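You operate a simulated robot arm through the tools that you are given. There is no shell and no other tool. Be economical: measure what you need, move in short steps, check, and stop when the job is done.

You run a simulated robot arm. Do the job below in one go: nothing can be reset, and whatever is moved stays where it is left.

TASK
Stack the numbered cap marked "72" from the wooden bench top on top of the numbered cap that says "27". Then take the thick wax ring from the wooden bench top and leave it on the green marker block. Then put one of the blue cone tubes from the wooden bench top in the grey tray beside the steam cabinet. Then take the cream bobbin and leave it on the beige pale flat board. Then take the blue bobbin tube on the turntable bench top and put it away in the green nine-cell tray. Then take the bare tube and leave it on the pallet top. Then put the grey bobbin from the brown board top on the roller table top. Then lift the tank flap open. The order counts. Set down upright: blue cone tube.

Only the result counts: the job must be done as asked and must still hold three seconds after the hand-in. Knocking over, shifting, dropping, spilling or breaking anything else fails it. A push-on lid holds only when it is set on centred and level and pressed home; a screw cap is set on level and turned clockwise until tight.

THE ROBOT
A 7-joint arm with a two-finger parallel gripper on a trunk, on a base that drives. Base frame: it is fixed to the floor where the robot stands at the start and does not move with it; the origin is under the middle of the robot, x ahead of it, y to its left, z up; the surface under the hand at the start is at about z = 0.86. Readings come in m, degrees, newtons and seconds.
Its first joint turns from -166.0 to 166.0 degrees. Places, roughly: bare tube (3x3x20 cm) [-1.6, 3, 0.9]; blue bobbin tube (5x5x20 cm) [-1.8, 2.5, 0.9]; blue cone tube (6x6x19 cm) [0.5, -0.5, 0.9]; cream bobbin (5x5x20 cm) [-1.4, 2.2, 0.9]; green marker block [0.75, 0, 0.75]; green nine-cell tray (26x26 cm) [-1.5, 5.86, 0.74]; grey bobbin (5x5x20 cm) [-1.7, 4.6, 0.8]; grey tray beside the steam cabinet (41x23 cm) [0.92, -2.06, 0.8]; numbered cap [0.75, 0, 0.75]; pale flat board (22x16x1 cm) [-1.8, 2.3, 0.8]; pallet top [0.8, 2.6, 0.4]; roller table top [0.8, 1.5, 0.7]; tank flap [0.6, -3.5, 1.2]; thick wax ring (5x5x3 cm) [0.7, 0.4, 0.9]. Payload 1.57 kg.
The TCP is the grasp point between the finger pads, 0.03 m short of the fingertips. In the tool frame z runs along the fingers and y along their closing line. Largest opening 0.08 m; finger width 0.017, thickness 0.012; the body of the gripper, 0.04 by 0.082 m, starts 0.08 m behind the TCP.
Orientation is that of the tool frame in the base frame, as a unit quaternion [w, x, y, z]. With the fingers straight down and closing along the base's y, the tool's x points along the base's -x, its y along +y and its z along -z.

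THE INTERFACE
- The arm moves only by the tool send_rows. Its argument "moves" is a list of rows, each a list of 3 entries, a list of its own where there are three numbers: the shift along the tool's x, y, z in cm, then the turn, a rotation vector about the tool's x, y, z in degrees, then the finger opening in cm, from 0 to 8. In form: [[[dx, dy, dz], [rx, ry, rz], claw], ...]. A call has 1 to 10 rows; each row is the pose to reach, as a shift and turn from the pose commanded when the call began, along the tool's axes at that moment. Each row takes 0.2 s and may step no farther than 0.05 m and 8.6 degrees from the row before; otherwise, or with a gripper value out of range, the whole call is refused. Where a pose cannot be reached the arm comes as near as it can. A force on the tool above 40 N (or 10 N above the force at the start of the call, whichever is more), or a blocked arm, ends the call early, and 0.2 s more pass. The fingers move at their own pace (about 0.153 m/s each) and stop on an object; they squeeze with about 24 N. The grip force told is the motor's: it shows also when the fingers shut on nothing. Time passes only in rows, and 0.2 s behind the last, so rows that repeat a pose let the fingers close. It gives the time, the measured TCP pose, the force on the tool (base axes), the opening and the grip force at its end, in the units of the frame above (readings bear some noise), with the torque about the TCP (base axes, N m) and any sound that the robot's microphone picked up.
- Cameras (640 x 400 px; columns grow to the right, rows downward): "scene" is now at [-0.0135, 0.1556, 1.3833]; the picture's right is [-0.38, -0.93, 0.00], its down [-0.42, 0.17, -0.89] and it looks along [0.83, -0.34, -0.45] (base axes); focal length 258 px, centre (320, 200). "wrist" rides on the gripper at [0.072, -0.007, -0.122] in the tool frame; the picture's right is [0.09, 1.00, 0.00], its down [-0.84, 0.08, -0.54] and it looks along [-0.54, 0.05, 0.84] (tool axes); focal length 238 px, centre (320, 200). There is no depth. A picture from a camera that has moved, and an enlarged one, comes with that camera's place and axes in the base frame and with its lens.
- get_image(camera): a new picture of that camera. No time passes.
- base_move(legs): drives the robot by 1 to 6 legs, each [ahead, left, turn to the left] in m, m and degrees, along the robot's own axes; the way and the turn of a leg run together, so that a leg with both is an arc; at most 1.5 m and 180 degrees a leg. The arm and the cameras ride along, it lands a little off, and it stops where it bumps. It gives what a move gives.
- aim_head(pan, tilt): turns the head with the scene camera to pan (to the left, within 143 degrees either way) and tilt (down, from -29 to 69), counted from straight ahead of the robot. It gives what a move gives.
- inspect(camera, box): a new picture of the part [left, top, right, bottom] of that camera's present view, enlarged. No time passes.
- job_done(): hands the job in; it is judged then, once.

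Go step by step. Nothing tells you exact positions but the pictures and the camera data: compare them with the known pose of the tool, close in by small moves and look again before you grip or let go. The budget is 217 turns and 210 pictures, counting those below and the enlarged ones. Unless the task says otherwise, let go and move clear before handing in, and close with one line.

The tools are called as a command line: name --argument value ..., lists and objects as JSON in quotes. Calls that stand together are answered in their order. send_rows: Moves the arm, as the interface text tells. Its arguments: {"type":"object","properties":{"moves":{"type":"array","items":{"type":"array"}}},"required":["moves"]} The other tools are called the same way: base_move (legs) drives the base; aim_head (pan, tilt) turns the head that bears the scene camera; get_image (camera) takes a picture; inspect (camera, box) takes an enlarged picture of a part of a camera's view; job_done () hands the job in.

At the start:

```text
clock: 0.0
eef_pos: [0.5972, 0.0858, 1.1707]
orientation: [0.0, 0.0, 1.0, 0.0]
contact_force: [-0.1, -0.9, 0.4]
ft_torque: [0.0, 0.03, 0.02]
finger_gap: 0.0801
grasp_force: 0.2
robot x, y, heading: [-0.0001, 0.0002, 0.3]
head pan, tilt: [-22.3, 26.9]
```

scene: 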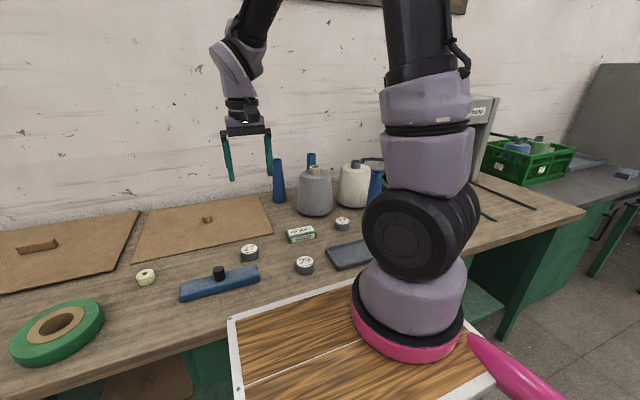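
wrist: 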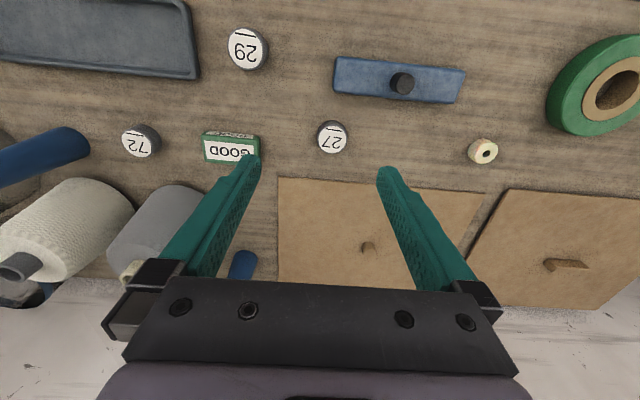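

The bench shows cap "72" near (0.69,-0.23), "27" near (0.66,0.11), the green GOOD block near (0.69,-0.07) and the wax ring near (0.66,0.39). I'll move above cap 72 first.

send_rows --moves '[[[-1.2, -4, 1.5], [0, 0, 0], 8], [[-2.4, -8, 3], [0, 0, 0], 8], [[-3.6, -12, 5], [0, 0, 0], 8], [[-4.8, -16, 7], [0, 0, 0], 8], [[-6, -20, 9], [0, 0, 0], 8], [[-7.2, -24, 11], [0, 0, 0], 8], [[-8.4, -28, 13], [0, 0, 0], 8], [[-8.6, -31, 15], [0, 0, 0], 8], [[-8.6, -31.3, 15], [0, 0, 0], 8]]'

get_image --camera "wrist"

get_image --camera "scene"

```text
clock: 2.0
eef_pos: [0.6832, -0.2279, 1.0206]
orientation: [0.0, -0.001, 1.0, 0.0]
contact_force: [0.2, 0.2, 0.1]
ft_torque: [-0.01, -0.01, -0.02]
finger_gap: 0.0798
grasp_force: 0.1
robot x, y, heading: [0.0034, 0.0003, -0.1]
head pan, tilt: [-22.3, 26.9]
```

```text
207 pictures are left
camera wrist: at [0.6127, -0.2324, 1.1429], right [-0.09, 1.0, 0.0], down [0.84, 0.08, 0.54], along [0.54, 0.05, -0.84], focal length 238 px, centre (320, 200)
```

wrist: 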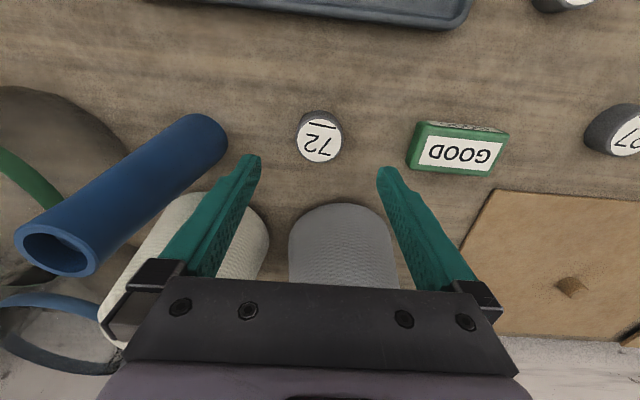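

```text
206 pictures are left
camera scene: at [-0.0135, 0.1557, 1.3833], right [-0.38, -0.93, 0.0], down [-0.42, 0.17, -0.89], along [0.83, -0.34, -0.45], focal length 258 px, centre (320, 200)
```

scene: 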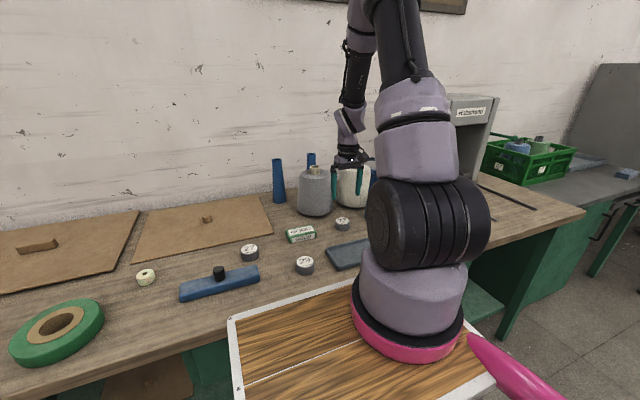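

Cap 72's top is at about (0.698,-0.225,0.889). I'll descend most of the way and check.

send_rows --moves '[[[-1.0, 0.3, 4], [0, 0, 0], 8], [[-1.4, 0.3, 8], [0, 0, 0], 8], [[-1.4, 0.3, 8.5], [0, 0, 0], 8]]'

get_image --camera "wrist"

```text
clock: 2.8
eef_pos: [0.6964, -0.2239, 0.9355]
orientation: [0.0, 0.0, 1.0, 0.0]
contact_force: [0.1, -0.5, -0.3]
ft_torque: [-0.01, 0.0, -0.02]
finger_gap: 0.0799
grasp_force: 0.1
robot x, y, heading: [-0.0009, 0.0014, 0.2]
head pan, tilt: [-22.3, 26.9]
```

```text
205 pictures are left
camera wrist: at [0.6261, -0.2282, 1.0579], right [-0.09, 1.0, 0.0], down [0.84, 0.08, 0.54], along [0.54, 0.05, -0.84], focal length 238 px, centre (320, 200)
```

wrist: 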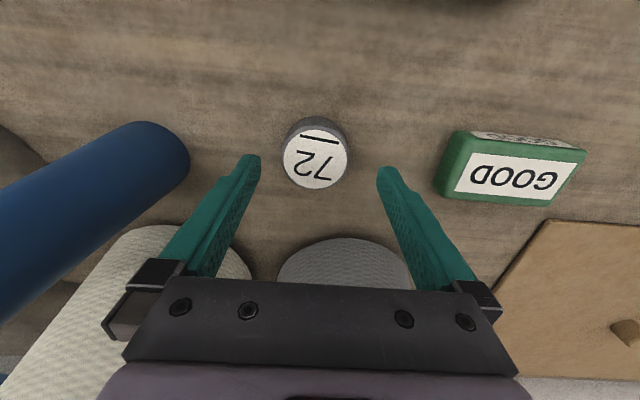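

Well aligned; lowering the last 3.8 cm and gripping.

send_rows --moves '[[[-0.2, -0.15, 2], [0, 0, 0], 8], [[-0.2, -0.15, 3.8], [0, 0, 0], 8], [[-0.2, -0.15, 3.8], [0, 0, 0], 3], [[-0.2, -0.15, 3.8], [0, 0, 0], 3], [[-0.2, -0.15, 3.8], [0, 0, 0], 3]]'

get_image --camera "wrist"

```text
clock: 4.0
eef_pos: [0.6987, -0.2243, 0.8979]
orientation: [0.0, 0.001, 1.0, 0.0]
contact_force: [-0.2, 0.5, 0.2]
ft_torque: [-0.01, 0.01, -0.03]
finger_gap: 0.0511
grasp_force: 23.7
robot x, y, heading: [0.0026, 0.0004, -0.1]
head pan, tilt: [-22.3, 26.9]
```

```text
204 pictures are left
camera wrist: at [0.6284, -0.2302, 1.0202], right [-0.09, 1.0, 0.0], down [0.84, 0.08, 0.54], along [0.54, 0.05, -0.84], focal length 238 px, centre (320, 200)
```

wrist: 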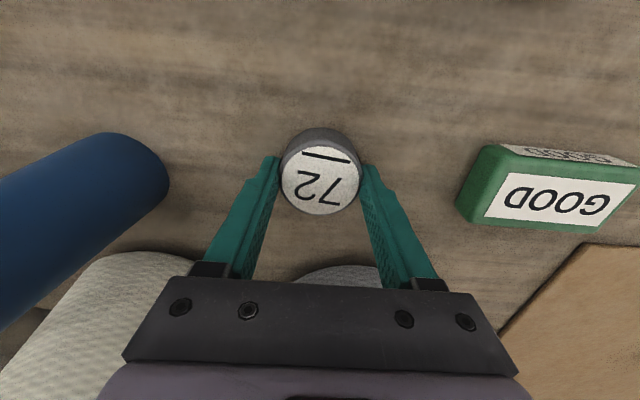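

Gripped. Lifting and moving to near cap 27, stopping short to get a clear view of it.

send_rows --moves '[[[0, 0, -4], [0, 0, 0], 3], [[0, 0, -8], [0, 0, 0], 3], [[1, 4.5, -9], [0, 0, 0], 3], [[2, 9, -9], [0, 0, 0], 3], [[3, 13.5, -9], [0, 0, 0], 3], [[4, 18, -9], [0, 0, 0], 3], [[4.2, 22, -9], [0, 0, 0], 3], [[4.2, 24, -9], [0, 0, 0], 3]]'

get_image --camera "wrist"

```text
clock: 5.8
eef_pos: [0.6566, 0.0145, 0.9875]
orientation: [0.0, 0.0, 1.0, 0.0]
contact_force: [0.4, -0.3, 0.0]
ft_torque: [0.01, 0.02, 0.05]
finger_gap: 0.0513
grasp_force: 24.0
robot x, y, heading: [0.0003, -0.0003, -0.1]
head pan, tilt: [-22.3, 26.9]
```

```text
203 pictures are left
camera wrist: at [0.5871, 0.0099, 1.1104], right [-0.09, 1.0, 0.0], down [0.84, 0.08, 0.54], along [0.54, 0.05, -0.84], focal length 238 px, centre (320, 200)
```

wrist: 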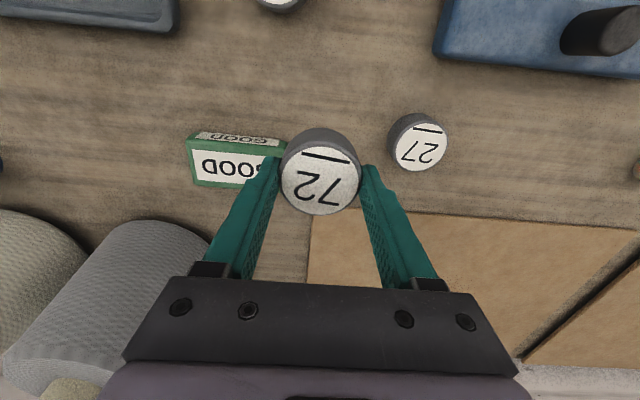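

Cap 27 is about 10.0 cm to the left and 0.2 cm ahead. Moving over it and partly down.

send_rows --moves '[[[-0.2, 4.5, 0], [0, 0, 0], 3], [[-0.2, 9, 0], [0, 0, 0], 3], [[-0.2, 10.05, 2], [0, 0, 0], 3], [[-0.2, 10.05, 4.5], [0, 0, 0], 3], [[-0.2, 10.05, 4.5], [0, 0, 0], 3]]'

get_image --camera "wrist"

inspect --camera "scene" --box '[180, 180, 340, 280]'

```text
clock: 7.0
eef_pos: [0.6586, 0.1161, 0.9425]
orientation: [0.0, 0.001, 1.0, 0.0]
contact_force: [-0.2, 0.9, 0.6]
ft_torque: [0.01, -0.01, 0.01]
finger_gap: 0.0514
grasp_force: 24.5
robot x, y, heading: [0.0019, -0.0029, 0.0]
head pan, tilt: [-22.3, 26.9]
```

```text
202 pictures are left
camera wrist: at [0.5886, 0.1112, 1.0648], right [-0.09, 1.0, 0.0], down [0.84, 0.08, 0.54], along [0.54, 0.05, -0.84], focal length 238 px, centre (320, 200)
```

wrist: 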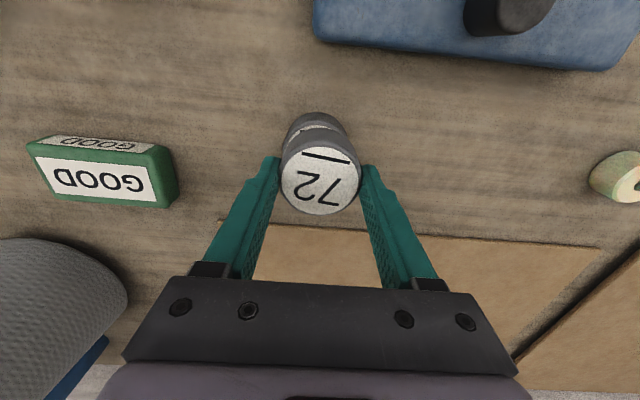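

```text
4.00 times, centred on (260, 230) of scene
camera zoom: at [-0.0136, 0.1556, 1.3833], right [-0.38, -0.93, 0.0], down [-0.42, 0.17, -0.89], along [0.83, -0.34, -0.45], focal length 1031 px, centre (560, 80)
```

zoom: 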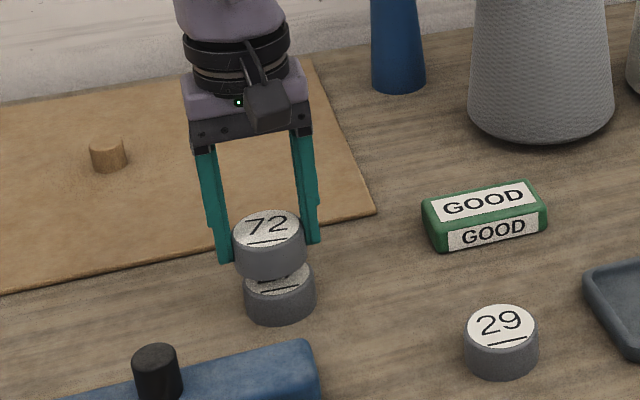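

I'll zoom in on the wrist view to check lateral alignment.

inspect --camera "wrist" --box '[240, 90, 400, 230]'

```text
2.86 times, centred on (320, 160) of wrist
camera zoom: at [0.5886, 0.1112, 1.0648], right [-0.09, 1.0, 0.0], down [0.84, 0.08, 0.54], along [0.54, 0.05, -0.84], focal length 681 px, centre (320, 314)
```

zoom: 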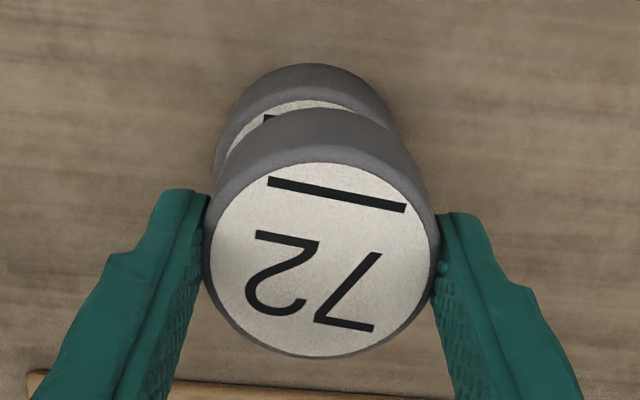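

The lower cap is about 4 mm to the right (−y) and ~1.5 mm nearer. Correcting and re-checking.

send_rows --moves '[[[0.15, -0.37, 0.5], [0, 0, 0], 3], [[0.15, -0.37, 0.5], [0, 0, 0], 3]]'

inspect --camera "wrist" --box '[240, 90, 400, 230]'

inspect --camera "scene" --box '[210, 210, 290, 260]'

```text
clock: 7.6
eef_pos: [0.6586, 0.1127, 0.9373]
orientation: [0.0, 0.0, 1.0, 0.0]
contact_force: [-0.5, 0.1, -0.6]
ft_torque: [-0.01, -0.01, 0.01]
finger_gap: 0.0515
grasp_force: 23.4
robot x, y, heading: [0.0042, 0.0016, -0.0]
head pan, tilt: [-22.3, 26.9]
```

```text
2.86 times, centred on (320, 160) of wrist
camera zoom: at [0.5871, 0.107, 1.0601], right [-0.09, 1.0, 0.0], down [0.84, 0.08, 0.54], along [0.54, 0.05, -0.84], focal length 681 px, centre (320, 314)
```

zoom: 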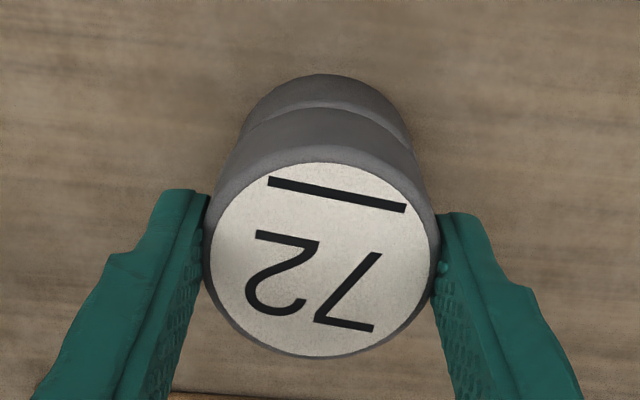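

```text
8.00 times, centred on (250, 235) of scene
camera zoom: at [-0.0135, 0.1557, 1.3833], right [-0.38, -0.93, 0.0], down [-0.42, 0.17, -0.89], along [0.83, -0.34, -0.45], focal length 2061 px, centre (880, -80)
```

zoom: 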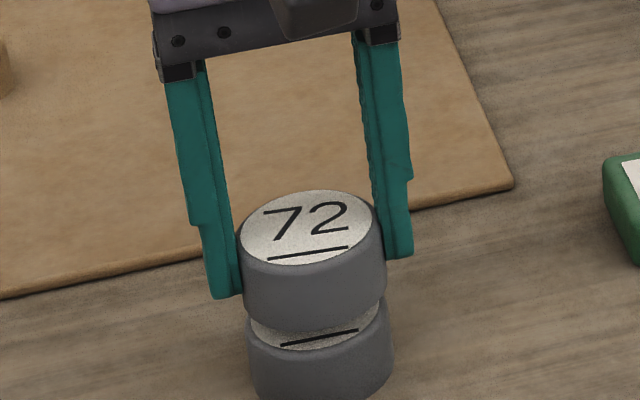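

Nearly centred; nudging 1 mm left and lowering until contact.

send_rows --moves '[[[0, 0.1, 0.4], [0, 0, 0], 3], [[0, 0.1, 0.8], [0, 0, 0], 3], [[0, 0.1, 0.8], [0, 0, 0], 3]]'

inspect --camera "scene" --box '[210, 210, 290, 260]'

```text
clock: 8.4
eef_pos: [0.658, 0.1131, 0.9295]
orientation: [-0.001, 0.001, 1.0, 0.0]
contact_force: [-0.8, -0.6, 0.2]
ft_torque: [0.0, -0.01, 0.01]
finger_gap: 0.0513
grasp_force: 23.9
robot x, y, heading: [-0.0012, -0.0001, 0.0]
head pan, tilt: [-22.3, 26.9]
```

```text
8.00 times, centred on (250, 235) of scene
camera zoom: at [-0.0135, 0.1556, 1.3833], right [-0.38, -0.93, 0.0], down [-0.42, 0.17, -0.89], along [0.83, -0.34, -0.45], focal length 2061 px, centre (880, -80)
```

zoom: 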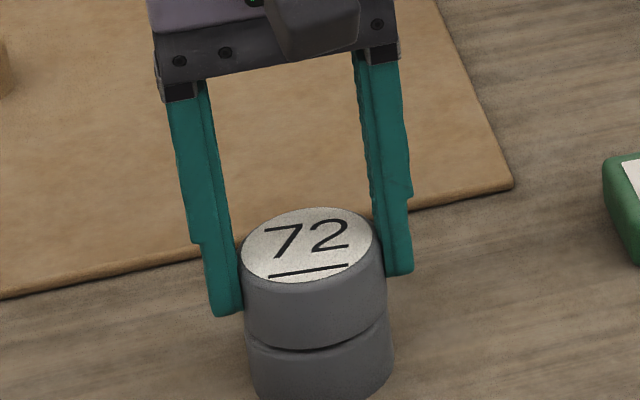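

send_rows --moves '[[[0, 0, 0.15], [0, 0, 0], 3], [[0, 0, 0.25], [0, 0, 0], 3], [[0, 0, 0.25], [0, 0, 0], 3]]'

inspect --camera "scene" --box '[210, 210, 290, 260]'

```text
clock: 9.2
eef_pos: [0.6582, 0.1132, 0.9273]
orientation: [0.001, 0.0, 1.0, 0.0]
contact_force: [0.0, -1.0, -0.7]
ft_torque: [0.01, 0.03, 0.01]
finger_gap: 0.0514
grasp_force: 23.7
robot x, y, heading: [-0.0009, 0.0013, -0.1]
head pan, tilt: [-22.3, 26.9]
```

```text
8.00 times, centred on (250, 235) of scene
camera zoom: at [-0.0135, 0.1556, 1.3833], right [-0.38, -0.93, 0.0], down [-0.42, 0.17, -0.89], along [0.83, -0.34, -0.45], focal length 2061 px, centre (880, -80)
```

zoom: 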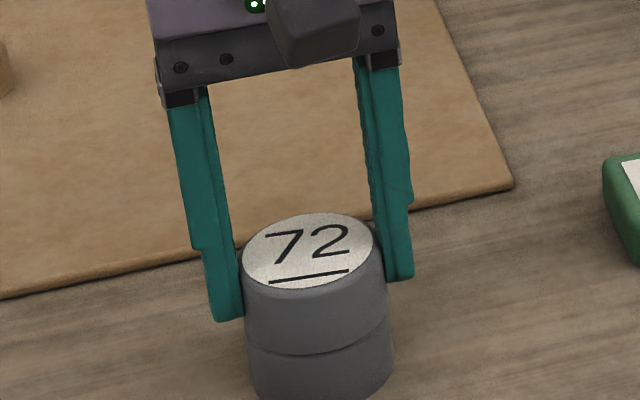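

send_rows --moves '[[[0, 0, 0.1], [0, 0, 0], 3], [[0, 0, 0.2], [0, 0, 0], 3], [[0, 0, 0.2], [0, 0, 0], 3]]'

inspect --camera "scene" --box '[210, 210, 290, 260]'

```text
clock: 10.0
eef_pos: [0.657, 0.1122, 0.9242]
orientation: [0.0, -0.001, 1.0, 0.001]
contact_force: [-0.3, 0.3, 3.1]
ft_torque: [0.07, 0.01, 0.01]
finger_gap: 0.0513
grasp_force: 24.1
robot x, y, heading: [-0.0042, 0.0007, 0.2]
head pan, tilt: [-22.3, 26.9]
```

```text
8.00 times, centred on (250, 235) of scene
camera zoom: at [-0.0136, 0.1556, 1.3833], right [-0.38, -0.93, 0.0], down [-0.42, 0.17, -0.89], along [0.83, -0.34, -0.45], focal length 2061 px, centre (880, -80)
```

zoom: 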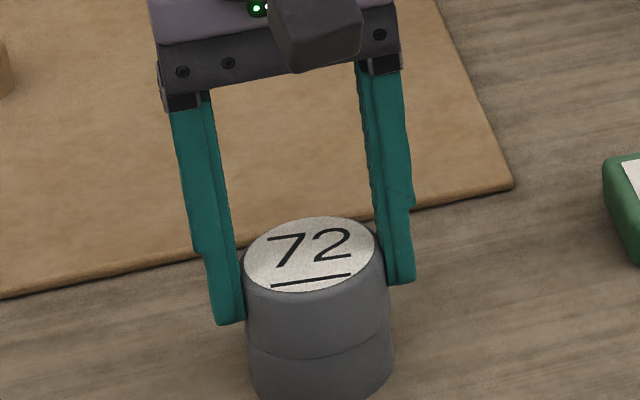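

Contact made (3 N) with the cap centred and level. Release, lift and head for the wax ring.

send_rows --moves '[[[0, 0, 0], [0, 0, 0], 6.5], [[0, 0, 0], [0, 0, 0], 8], [[0, 0, -3], [0, 0, 0], 8], [[0, 0, -8], [0, 0, 0], 8], [[0, 4.5, -8], [0, 0, 0], 8], [[0, 9, -8], [0, 0, 0], 8], [[0, 13.5, -8], [0, 0, 0], 8], [[0, 18, -8], [0, 0, 0], 8], [[0, 22.5, -8], [0, 0, 0], 8], [[0, 26.5, -8], [0, 0, 0], 8]]'

get_image --camera "wrist"

get_image --camera "scene"

```text
clock: 12.2
eef_pos: [0.659, 0.377, 1.0033]
orientation: [0.001, 0.002, 1.0, 0.0]
contact_force: [0.6, -0.5, 0.5]
ft_torque: [0.01, 0.01, -0.01]
finger_gap: 0.08
grasp_force: 0.0
robot x, y, heading: [0.0027, 0.0014, -0.1]
head pan, tilt: [-22.3, 26.9]
```

```text
194 pictures are left
camera wrist: at [0.5876, 0.3718, 1.127], right [-0.09, 1.0, 0.0], down [0.84, 0.08, 0.54], along [0.54, 0.05, -0.84], focal length 238 px, centre (320, 200)
```

wrist: 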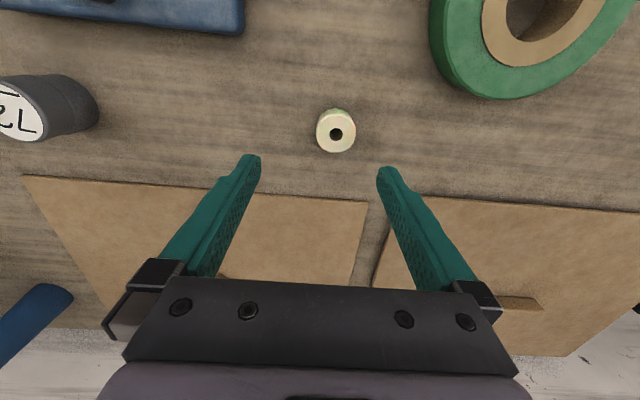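

```text
193 pictures are left
camera scene: at [-0.0135, 0.1553, 1.3833], right [-0.38, -0.93, 0.0], down [-0.42, 0.17, -0.89], along [0.83, -0.34, -0.45], focal length 258 px, centre (320, 200)
```

scene: 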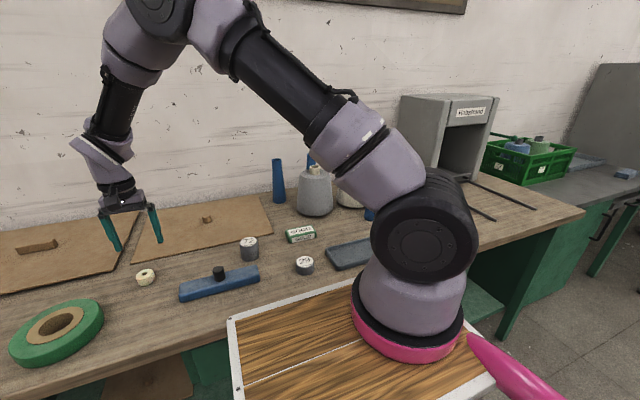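

Ring centre at about (0.659,0.394). Descending to check.

send_rows --moves '[[[0, 1.5, 3], [0, 0, 0], 8], [[0, 1.5, 7], [0, 0, 0], 8], [[0, 1.5, 7], [0, 0, 0], 8]]'

get_image --camera "wrist"

```text
clock: 13.0
eef_pos: [0.6577, 0.3928, 0.9337]
orientation: [0.001, 0.0, 1.0, 0.0]
contact_force: [-0.6, -0.3, 0.2]
ft_torque: [0.02, 0.01, 0.04]
finger_gap: 0.0799
grasp_force: 0.1
robot x, y, heading: [-0.0003, -0.0028, -0.2]
head pan, tilt: [-22.3, 26.9]
```

```text
192 pictures are left
camera wrist: at [0.587, 0.387, 1.0567], right [-0.09, 1.0, 0.0], down [0.84, 0.08, 0.54], along [0.54, 0.05, -0.84], focal length 238 px, centre (320, 200)
```

wrist: 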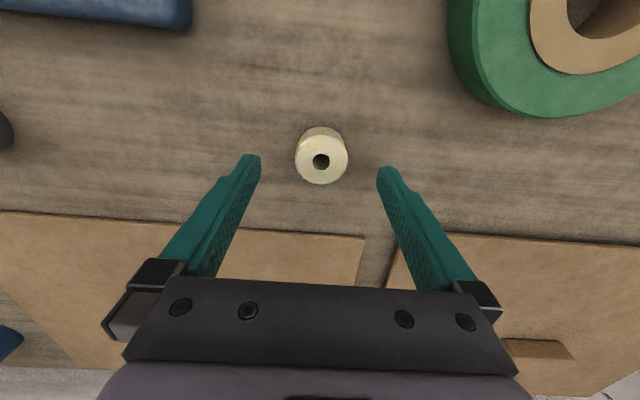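

send_rows --moves '[[[0, 0.1, 2], [0, 0, 0], 8], [[0, 0.1, 3.6], [0, 0, 0], 8], [[0, 0.1, 3.6], [0, 0, 0], 3], [[0, 0.1, 3.6], [0, 0, 0], 3], [[0, 0.1, 3.6], [0, 0, 0], 3]]'

inspect --camera "wrist" --box '[240, 90, 400, 230]'

```text
clock: 14.2
eef_pos: [0.6585, 0.3928, 0.8995]
orientation: [0.0, 0.0, 1.0, 0.0]
contact_force: [-0.1, -1.4, -0.3]
ft_torque: [0.0, -0.02, -0.04]
finger_gap: 0.0402
grasp_force: 24.0
robot x, y, heading: [-0.0018, 0.0025, 0.1]
head pan, tilt: [-22.3, 26.9]
```

```text
2.86 times, centred on (320, 160) of wrist
camera zoom: at [0.5871, 0.3883, 1.021], right [-0.09, 1.0, 0.0], down [0.84, 0.08, 0.54], along [0.54, 0.05, -0.84], focal length 681 px, centre (320, 314)
```

zoom: 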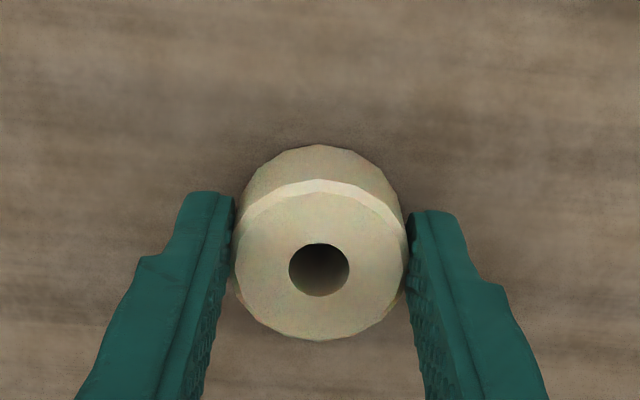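

Gripped. Lift and carry over the stack towards the GOOD block, stopping short for a look.

send_rows --moves '[[[0, 0, -5], [0, 0, 0], 3], [[0, 0, -10], [0, 0, 0], 3], [[0, -5, -10], [0, 0, 0], 3], [[0, -10, -10], [0, 0, 0], 3], [[-1, -14.5, -10], [0, 0, 0], 3], [[-2, -19, -10], [0, 0, 0], 3], [[-3, -23.5, -10], [0, 0, 0], 3], [[-3, -28, -10], [0, 0, 0], 3], [[-3, -32, -10], [0, 0, 0], 3], [[-3, -35, -10], [0, 0, 0], 3]]'

get_image --camera "wrist"

```text
clock: 16.4
eef_pos: [0.6881, 0.0433, 0.9986]
orientation: [0.0, -0.002, 1.0, -0.001]
contact_force: [-0.3, 0.5, -0.4]
ft_torque: [-0.06, -0.01, 0.02]
finger_gap: 0.0402
grasp_force: 24.1
robot x, y, heading: [-0.0003, 0.0009, 0.1]
head pan, tilt: [-22.3, 26.9]
```

```text
190 pictures are left
camera wrist: at [0.6171, 0.0382, 1.1208], right [-0.09, 1.0, 0.0], down [0.84, 0.08, 0.54], along [0.54, 0.05, -0.84], focal length 238 px, centre (320, 200)
```

wrist: 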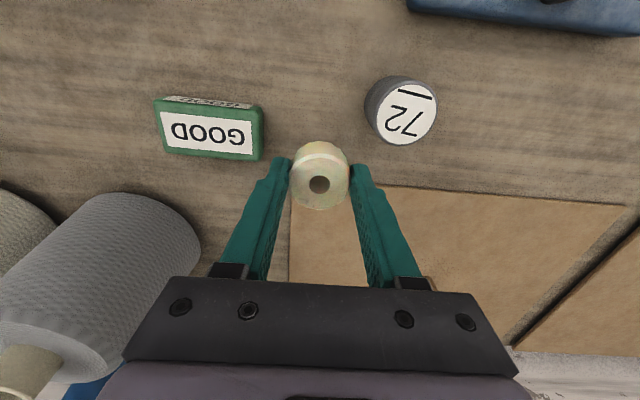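

send_rows --moves '[[[-0.5, -4.5, 0], [0, 0, 0], 3], [[-1, -9, 0], [0, 0, 0], 3], [[-1, -10.9, 2], [0, 0, 0], 3], [[-1, -10.9, 5], [0, 0, 0], 3], [[-1, -10.9, 5], [0, 0, 0], 3]]'

inspect --camera "wrist" --box '[240, 90, 400, 230]'

inspect --camera "scene" --box '[260, 200, 340, 250]'

```text
clock: 17.6
eef_pos: [0.697, -0.065, 0.9478]
orientation: [0.0, 0.0, 1.0, 0.0]
contact_force: [-0.1, 0.5, -0.4]
ft_torque: [-0.04, 0.0, -0.01]
finger_gap: 0.0401
grasp_force: 23.7
robot x, y, heading: [0.0003, -0.0004, -0.1]
head pan, tilt: [-22.3, 26.9]
```

```text
2.86 times, centred on (320, 160) of wrist
camera zoom: at [0.6264, -0.0705, 1.071], right [-0.09, 1.0, 0.0], down [0.84, 0.08, 0.54], along [0.54, 0.05, -0.84], focal length 681 px, centre (320, 314)
```

zoom: 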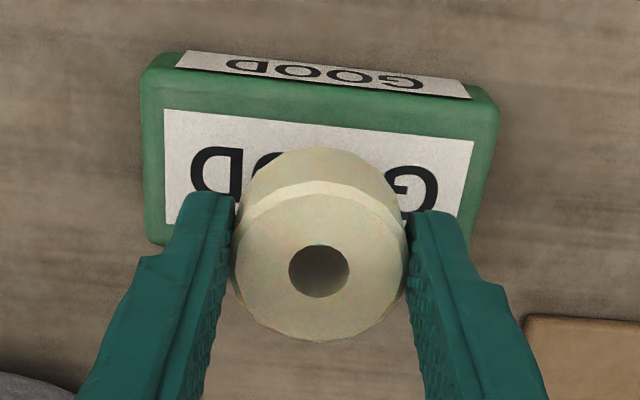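

```text
8.00 times, centred on (300, 225) of scene
camera zoom: at [-0.0135, 0.1556, 1.3833], right [-0.38, -0.93, 0.0], down [-0.42, 0.17, -0.89], along [0.83, -0.34, -0.45], focal length 2061 px, centre (480, 0)
```

zoom: 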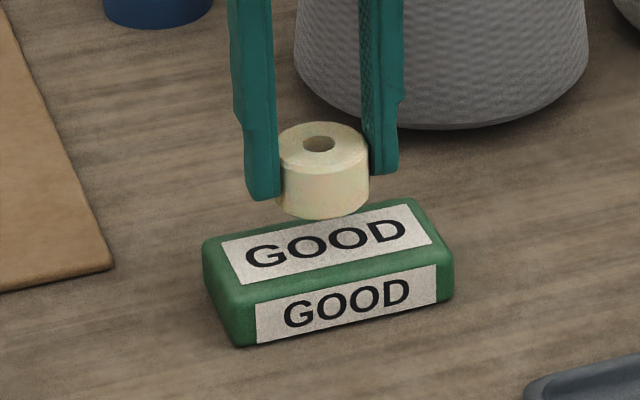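

Centred within a few mm; shifting 2 mm forward and lowering gently.

send_rows --moves '[[[-0.2, 0, 0.7], [0, 0, 0], 3], [[-0.2, 0, 1.4], [0, 0, 0], 3], [[-0.2, 0, 1.8], [0, 0, 0], 3], [[-0.2, 0, 1.8], [0, 0, 0], 3]]'

inspect --camera "scene" --box '[260, 200, 340, 250]'

```text
clock: 18.6
eef_pos: [0.6988, -0.0655, 0.9304]
orientation: [0.0, 0.0, 1.0, -0.001]
contact_force: [1.5, 0.3, -0.2]
ft_torque: [-0.04, -0.01, 0.02]
finger_gap: 0.0402
grasp_force: 24.2
robot x, y, heading: [0.0032, 0.0001, -0.2]
head pan, tilt: [-22.3, 26.9]
```

```text
8.00 times, centred on (300, 225) of scene
camera zoom: at [-0.0135, 0.1556, 1.3833], right [-0.38, -0.93, 0.0], down [-0.42, 0.17, -0.89], along [0.83, -0.34, -0.45], focal length 2061 px, centre (480, 0)
```

zoom: 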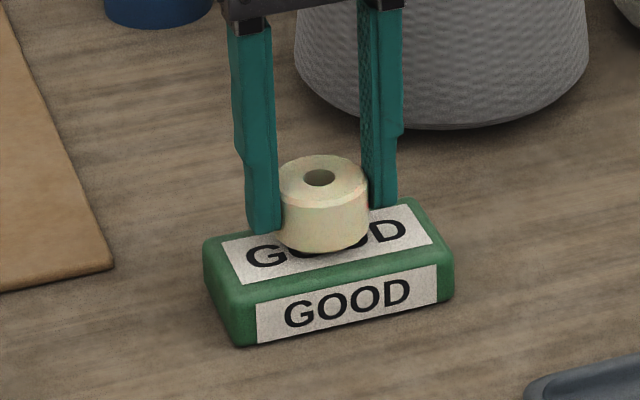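

send_rows --moves '[[[0, 0, 0.2], [0, 0, 0], 3], [[0, 0, 0.4], [0, 0, 0], 3], [[0, 0, 0.4], [0, 0, 0], 3]]'

inspect --camera "scene" --box '[260, 200, 340, 250]'

```text
clock: 19.4
eef_pos: [0.699, -0.0658, 0.9263]
orientation: [-0.001, 0.0, 1.0, 0.0]
contact_force: [0.4, 0.5, -0.4]
ft_torque: [0.01, 0.02, 0.0]
finger_gap: 0.0399
grasp_force: 24.0
robot x, y, heading: [-0.004, 0.0004, -0.0]
head pan, tilt: [-22.3, 26.9]
```

```text
8.00 times, centred on (300, 225) of scene
camera zoom: at [-0.0135, 0.1556, 1.3833], right [-0.38, -0.93, 0.0], down [-0.42, 0.17, -0.89], along [0.83, -0.34, -0.45], focal length 2061 px, centre (480, 0)
```

zoom: 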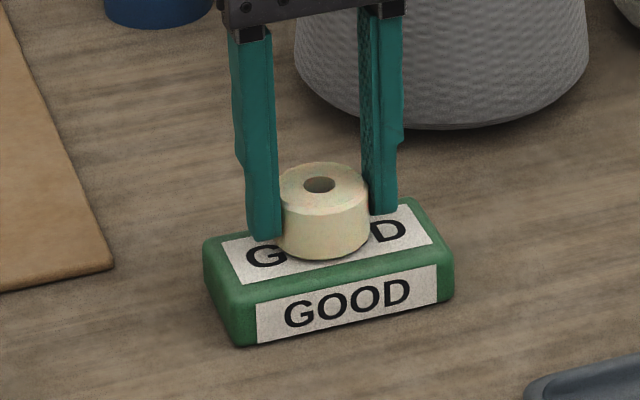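

send_rows --moves '[[[0, 0, 0.15], [0, 0, 0], 3], [[0, 0, 0.25], [0, 0, 0], 3], [[0, 0, 0.25], [0, 0, 0], 3]]'

inspect --camera "scene" --box '[260, 200, 340, 250]'

```text
clock: 20.2
eef_pos: [0.7006, -0.0657, 0.9235]
orientation: [0.0, 0.0, 1.0, 0.0]
contact_force: [0.2, 0.4, 1.0]
ft_torque: [-0.06, -0.01, -0.01]
finger_gap: 0.04
grasp_force: 23.8
robot x, y, heading: [0.0012, -0.0022, -0.1]
head pan, tilt: [-22.3, 26.9]
```

```text
8.00 times, centred on (300, 225) of scene
camera zoom: at [-0.0135, 0.1556, 1.3833], right [-0.38, -0.93, 0.0], down [-0.42, 0.17, -0.89], along [0.83, -0.34, -0.45], focal length 2061 px, centre (480, 0)
```

zoom: 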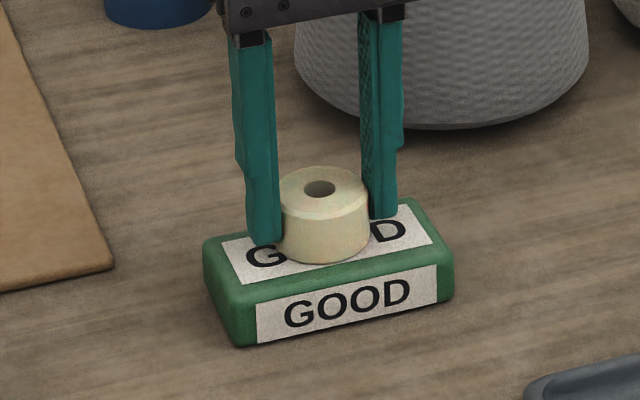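

The ring sits on the block. Release, go straight up, then look for the blue cone tubes.

send_rows --moves '[[[0, 0, 0], [0, 0, 0], 6], [[0, 0, 0], [0, 0, 0], 8], [[0, 0, -2], [0, 0, 0], 8], [[0, 0, -6], [0, 0, 0], 8], [[0, 0, -11], [0, 0, 0], 8], [[0, 0, -16], [0, 0, 0], 8], [[0, 0, -21], [0, 0, 0], 8], [[0, 0, -25], [0, 0, 0], 8]]'

aim_head --pan -45 --tilt 30

get_image --camera "wrist"

get_image --camera "scene"

```text
clock: 22.0
eef_pos: [0.6995, -0.0653, 1.175]
orientation: [-0.002, 0.0, 1.0, 0.0]
contact_force: [0.0, 0.3, 0.1]
ft_torque: [-0.01, 0.03, 0.02]
finger_gap: 0.0798
grasp_force: 0.0
robot x, y, heading: [0.0014, -0.0034, 0.1]
head pan, tilt: [-22.3, 26.9]
```

```text
clock: 22.9
eef_pos: [0.7011, -0.0658, 1.1746]
orientation: [0.0, 0.0, 1.0, 0.0]
contact_force: [0.3, -0.7, -0.2]
ft_torque: [0.0, 0.0, 0.03]
finger_gap: 0.0803
grasp_force: 0.0
robot x, y, heading: [0.0014, 0.0058, 0.1]
head pan, tilt: [-45.0, 30.0]
```

```text
184 pictures are left
camera wrist: at [0.6296, -0.0702, 1.2976], right [-0.09, 1.0, 0.0], down [0.84, 0.08, 0.54], along [0.54, 0.05, -0.84], focal length 238 px, centre (320, 200)
```

wrist: 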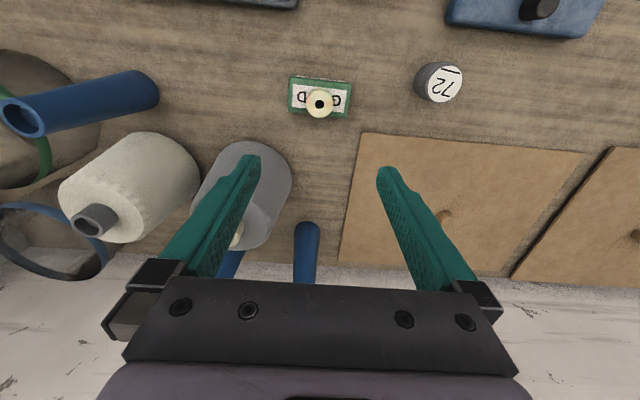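

```text
183 pictures are left
camera scene: at [-0.0342, 0.1265, 1.3783], right [-0.71, -0.71, 0.0], down [-0.35, 0.35, -0.87], along [0.61, -0.61, -0.5], focal length 258 px, centre (320, 200)
```

scene: 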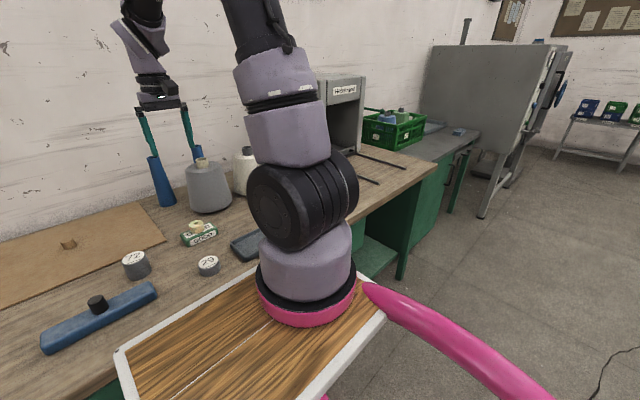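

The near blue tube stands around (0.71,-0.37). Moving above it at height for a closer view.

send_rows --moves '[[[0, -4.5, -1], [0, 0, 0], 8], [[0, -9, -2], [0, 0, 0], 8], [[0, -13.5, -3], [0, 0, 0], 8], [[0, -18, -4], [0, 0, 0], 8], [[0, -22.5, -4], [0, 0, 0], 8], [[0, -27, -4], [0, 0, 0], 8], [[0, -30, -4], [0, 0, 0], 8]]'

get_image --camera "wrist"

get_image --camera "scene"

```text
clock: 24.5
eef_pos: [0.7006, -0.3649, 1.2155]
orientation: [0.0, -0.001, 1.0, 0.0]
contact_force: [0.2, 1.4, -0.7]
ft_torque: [-0.05, 0.01, 0.03]
finger_gap: 0.0798
grasp_force: 0.1
robot x, y, heading: [0.0017, -0.0022, -0.1]
head pan, tilt: [-45.0, 30.0]
```

```text
182 pictures are left
camera wrist: at [0.629, -0.3702, 1.338], right [-0.09, 1.0, 0.0], down [0.84, 0.08, 0.54], along [0.54, 0.05, -0.84], focal length 238 px, centre (320, 200)
```

wrist: 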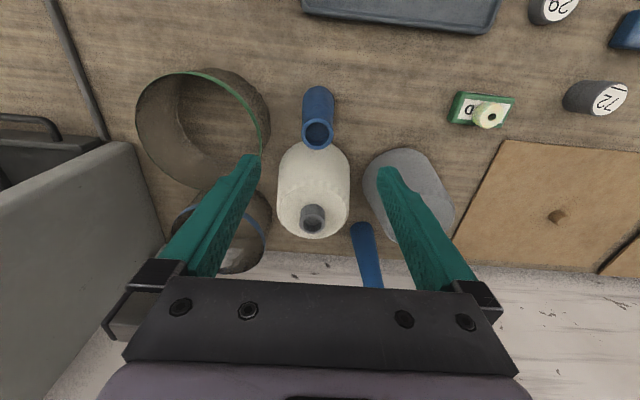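

```text
181 pictures are left
camera scene: at [-0.0344, 0.1268, 1.3782], right [-0.71, -0.71, 0.0], down [-0.35, 0.35, -0.87], along [0.61, -0.61, -0.5], focal length 258 px, centre (320, 200)
```

scene: 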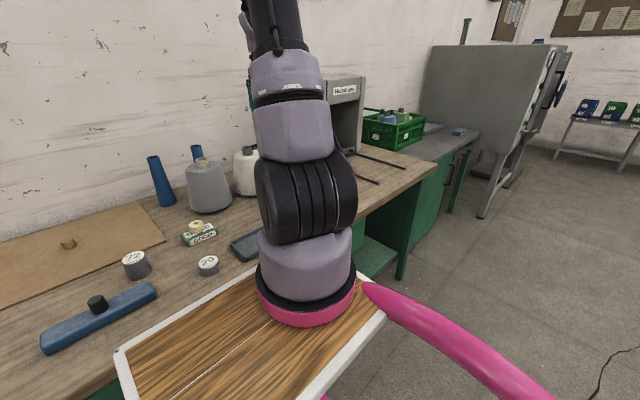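

The tube's top is near (0.717,-0.365,1.05). Descending partly and checking.

send_rows --moves '[[[-1.6, 0, 4], [0, 0, 0], 8], [[-1.6, 0, 8], [0, 0, 0], 8], [[-1.6, 0, 11], [0, 0, 0], 8], [[-1.6, 0, 11], [0, 0, 0], 8]]'

get_image --camera "wrist"

```text
clock: 25.5
eef_pos: [0.7174, -0.3644, 1.1043]
orientation: [0.0, -0.001, 1.0, 0.0]
contact_force: [0.5, -0.5, 0.1]
ft_torque: [-0.02, -0.03, -0.01]
finger_gap: 0.0801
grasp_force: 0.1
robot x, y, heading: [-0.0004, -0.0002, -0.1]
head pan, tilt: [-45.0, 30.0]
```

```text
180 pictures are left
camera wrist: at [0.6463, -0.3703, 1.2279], right [-0.09, 1.0, 0.0], down [0.84, 0.08, 0.54], along [0.54, 0.05, -0.84], focal length 238 px, centre (320, 200)
```

wrist: 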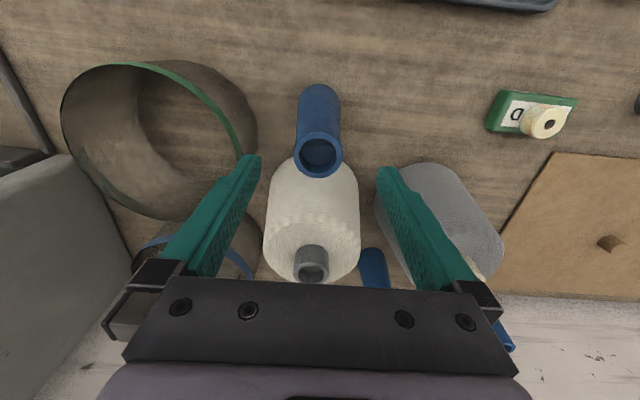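

Aligned. Descending and gripping the tube near its top.

send_rows --moves '[[[0, 0, 4], [0, 0, 0], 8], [[0, 0, 8], [0, 0, 0], 8], [[0, 0, 10.8], [0, 0, 0], 8], [[0, 0, 10.8], [0, 0, 0], 3], [[0, 0, 10.8], [0, 0, 0], 3], [[0, 0, 10.8], [0, 0, 0], 3]]'

get_image --camera "wrist"

```text
clock: 26.9
eef_pos: [0.7173, -0.3631, 0.9981]
orientation: [0.0, 0.0, 1.0, -0.001]
contact_force: [-0.2, -0.3, 0.1]
ft_torque: [0.0, -0.02, -0.04]
finger_gap: 0.0441
grasp_force: 24.2
robot x, y, heading: [-0.0027, 0.0004, 0.1]
head pan, tilt: [-45.0, 30.0]
```

```text
179 pictures are left
camera wrist: at [0.6459, -0.37, 1.12], right [-0.09, 1.0, 0.0], down [0.84, 0.08, 0.54], along [0.54, 0.05, -0.84], focal length 238 px, centre (320, 200)
```

wrist: 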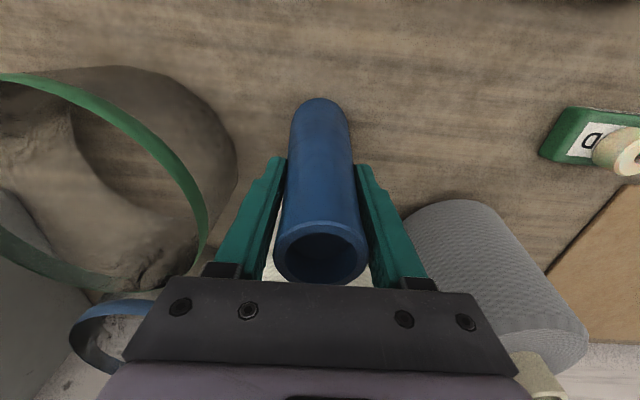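

Gripped. Lifting straight up, then pulling back toward the robot for driving.

send_rows --moves '[[[0, 0, -4], [0, 0, 0], 3], [[0, 0, -8.5], [0, 0, 0], 3], [[0, 0, -13], [0, 0, 0], 3], [[0, 0, -17.5], [0, 0, 0], 3], [[0, 0, -22], [0, 0, 0], 3], [[0, 0, -26], [0, 0, 0], 3], [[3, 3, -27], [0, 0, 0], 3], [[7, 6, -27], [0, 0, 0], 3], [[11, 9, -27], [0, 0, 0], 3], [[13, 12, -27], [0, 0, 0], 3]]'

aim_head --pan -80 --tilt 25

get_image --camera "scene"

get_image --camera "wrist"

```text
clock: 29.1
eef_pos: [0.5861, -0.2464, 1.2658]
orientation: [0.0, 0.0, 1.0, 0.0]
contact_force: [0.6, 0.4, -0.9]
ft_torque: [0.02, 0.03, 0.04]
finger_gap: 0.0434
grasp_force: 24.0
robot x, y, heading: [0.0012, 0.0014, 0.1]
head pan, tilt: [-45.0, 30.0]
```

```text
clock: 30.1
eef_pos: [0.5867, -0.2457, 1.267]
orientation: [-0.001, 0.0, 1.0, 0.0]
contact_force: [0.7, -0.5, 0.3]
ft_torque: [0.01, 0.0, 0.02]
finger_gap: 0.0437
grasp_force: 23.7
robot x, y, heading: [0.0022, -0.0029, 0.2]
head pan, tilt: [-80.0, 25.0]
```

```text
178 pictures are left
camera scene: at [-0.0822, 0.0996, 1.3862], right [-0.98, -0.17, 0.0], down [-0.07, 0.42, -0.91], along [0.16, -0.89, -0.42], focal length 258 px, centre (320, 200)
```

scene: 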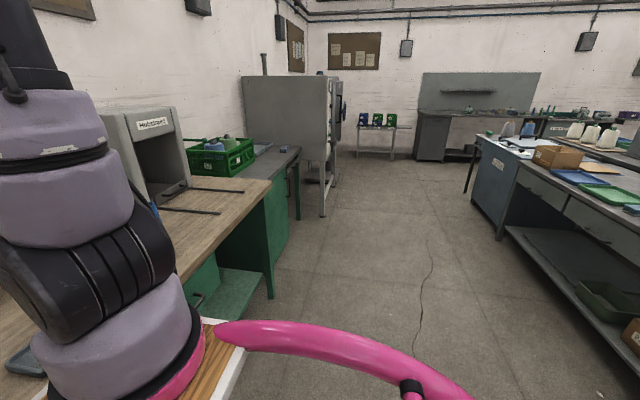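

```text
177 pictures are left
camera wrist: at [0.515, -0.2503, 1.3885], right [-0.09, 1.0, 0.0], down [0.84, 0.08, 0.54], along [0.54, 0.05, -0.84], focal length 238 px, centre (320, 200)
```

wrist: 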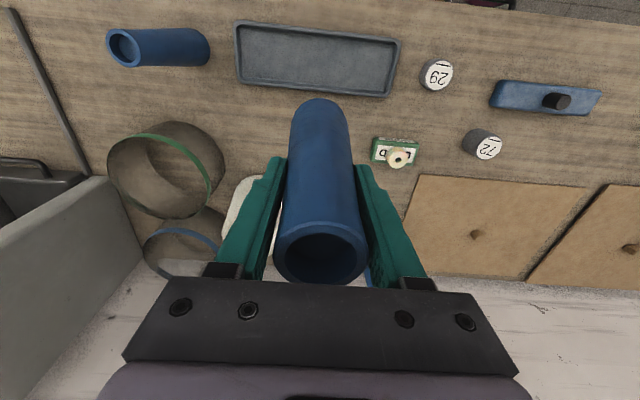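

The tray is on the grey bench around (0.92,-2.06). I'll tuck the arm in a bit further and drive right along the bench.

send_rows --moves '[[[4, 2, 0], [0, 0, 0], 3], [[7, 4, 0], [0, 0, 0], 3]]'

base_move --legs '[[0, -1.0, 0], [0, -0.8, 0]]'

get_image --camera "scene"

get_image --camera "wrist"

```text
clock: 30.7
eef_pos: [0.5172, -0.2052, 1.2645]
orientation: [0.0, 0.0, 1.0, -0.001]
contact_force: [0.3, -0.2, 0.0]
ft_torque: [0.05, 0.07, 0.0]
finger_gap: 0.0432
grasp_force: 23.4
robot x, y, heading: [0.0019, 0.0011, 0.3]
head pan, tilt: [-80.0, 25.0]
```

```text
clock: 39.8
eef_pos: [0.5245, -2.002, 1.2653]
orientation: [0.0, -0.004, 1.0, 0.0]
contact_force: [-0.1, 0.8, -1.2]
ft_torque: [-0.01, 0.01, 0.0]
finger_gap: 0.0433
grasp_force: 23.7
robot x, y, heading: [0.0078, -1.8008, 0.7]
head pan, tilt: [-80.0, 25.0]
```

```text
176 pictures are left
camera scene: at [-0.0768, -1.7017, 1.3863], right [-0.98, -0.18, 0.0], down [-0.08, 0.42, -0.91], along [0.16, -0.89, -0.42], focal length 258 px, centre (320, 200)
```

scene: 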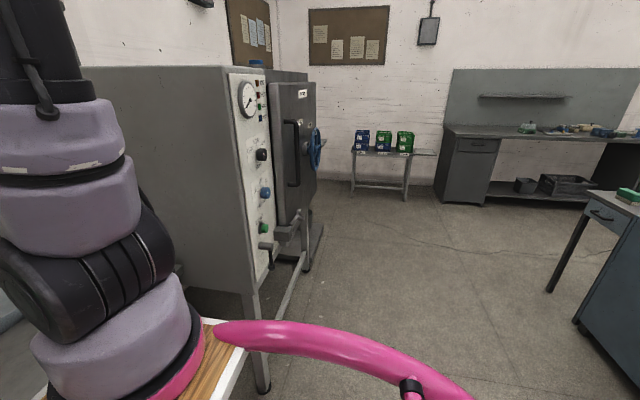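

```text
175 pictures are left
camera wrist: at [0.4534, -2.0085, 1.3886], right [-0.1, 1.0, 0.0], down [0.84, 0.08, 0.54], along [0.54, 0.05, -0.84], focal length 238 px, centre (320, 200)
```

wrist: 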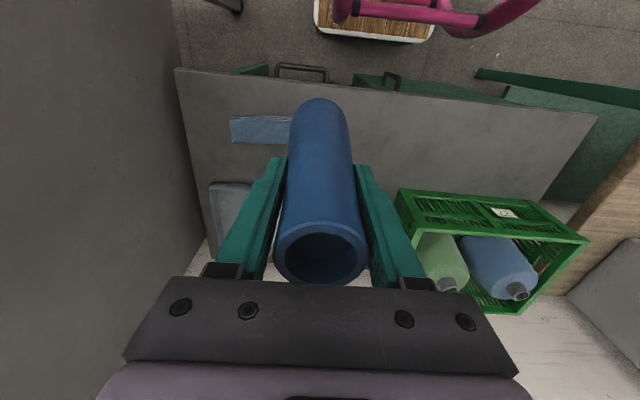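

The tall grey box on the right is the steam cabinet and the grey tray sits in the corner next to it. Aiming the head at the tray.

aim_head --pan -15 --tilt 30

get_image --camera "scene"

```text
clock: 41.1
eef_pos: [0.5239, -2.0035, 1.2656]
orientation: [0.0, -0.004, 1.0, 0.0]
contact_force: [-0.3, 0.6, -0.7]
ft_torque: [0.03, -0.02, 0.04]
finger_gap: 0.0432
grasp_force: 23.6
robot x, y, heading: [0.0057, -1.799, 0.3]
head pan, tilt: [-15.0, 30.0]
```

```text
174 pictures are left
camera scene: at [-0.006, -1.6339, 1.3783], right [-0.25, -0.97, 0.0], down [-0.48, 0.13, -0.87], along [0.84, -0.22, -0.5], focal length 258 px, centre (320, 200)
```

scene: 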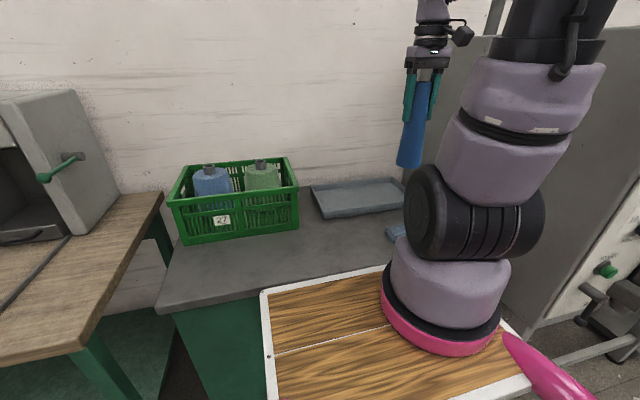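

The tray spans about x 0.82–1.06, y −1.87 to −2.26. Moving the tube over about (0.89,-2.0).

send_rows --moves '[[[-4.5, 0, 1], [0, 0, 0], 3], [[-9, 0, 2], [0, 0, 0], 3], [[-13.5, 0, 4], [0, 0, 0], 3], [[-18, 0, 6], [0, 0, 0], 3], [[-22.5, 0, 8], [0, 0, 0], 3], [[-27, 0, 10], [0, 0, 0], 3], [[-31.5, 0, 12], [0, 0, 0], 3], [[-35.5, 0, 14], [0, 0, 0], 3], [[-36, 0, 17], [0, 0, 0], 3], [[-36, 0, 20], [0, 0, 0], 3]]'

get_image --camera "scene"

get_image --camera "wrist"

```text
clock: 43.3
eef_pos: [0.8844, -1.9995, 1.0664]
orientation: [0.002, -0.003, 1.0, 0.0]
contact_force: [-0.9, 0.2, -0.6]
ft_torque: [0.01, -0.01, 0.02]
finger_gap: 0.0433
grasp_force: 24.2
robot x, y, heading: [0.0033, -1.7991, 0.4]
head pan, tilt: [-15.0, 30.0]
```

```text
173 pictures are left
camera scene: at [-0.0062, -1.6338, 1.3783], right [-0.25, -0.97, 0.0], down [-0.48, 0.13, -0.87], along [0.84, -0.22, -0.5], focal length 258 px, centre (320, 200)
```

scene: 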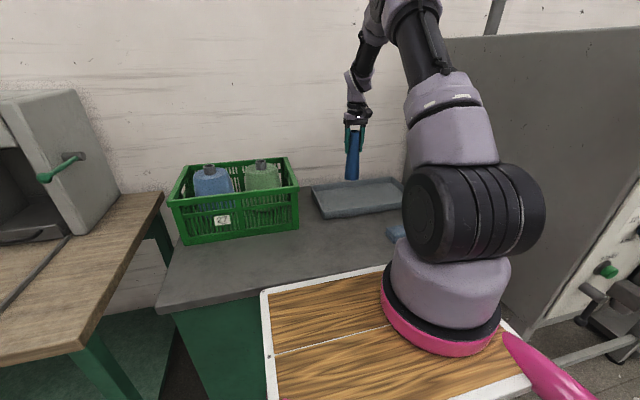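

```text
172 pictures are left
camera wrist: at [0.814, -2.0062, 1.1888], right [-0.1, 1.0, 0.0], down [0.84, 0.08, 0.54], along [0.54, 0.05, -0.84], focal length 238 px, centre (320, 200)
```

wrist: 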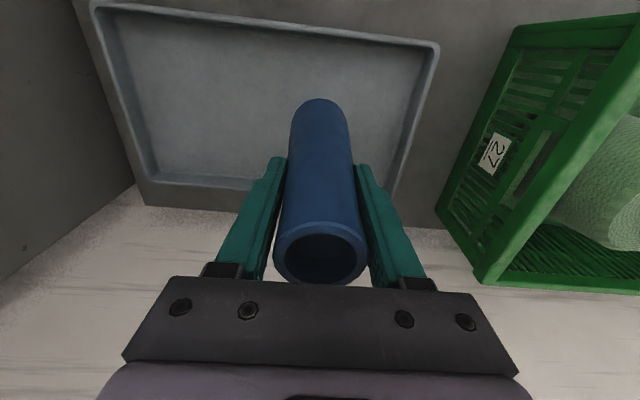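

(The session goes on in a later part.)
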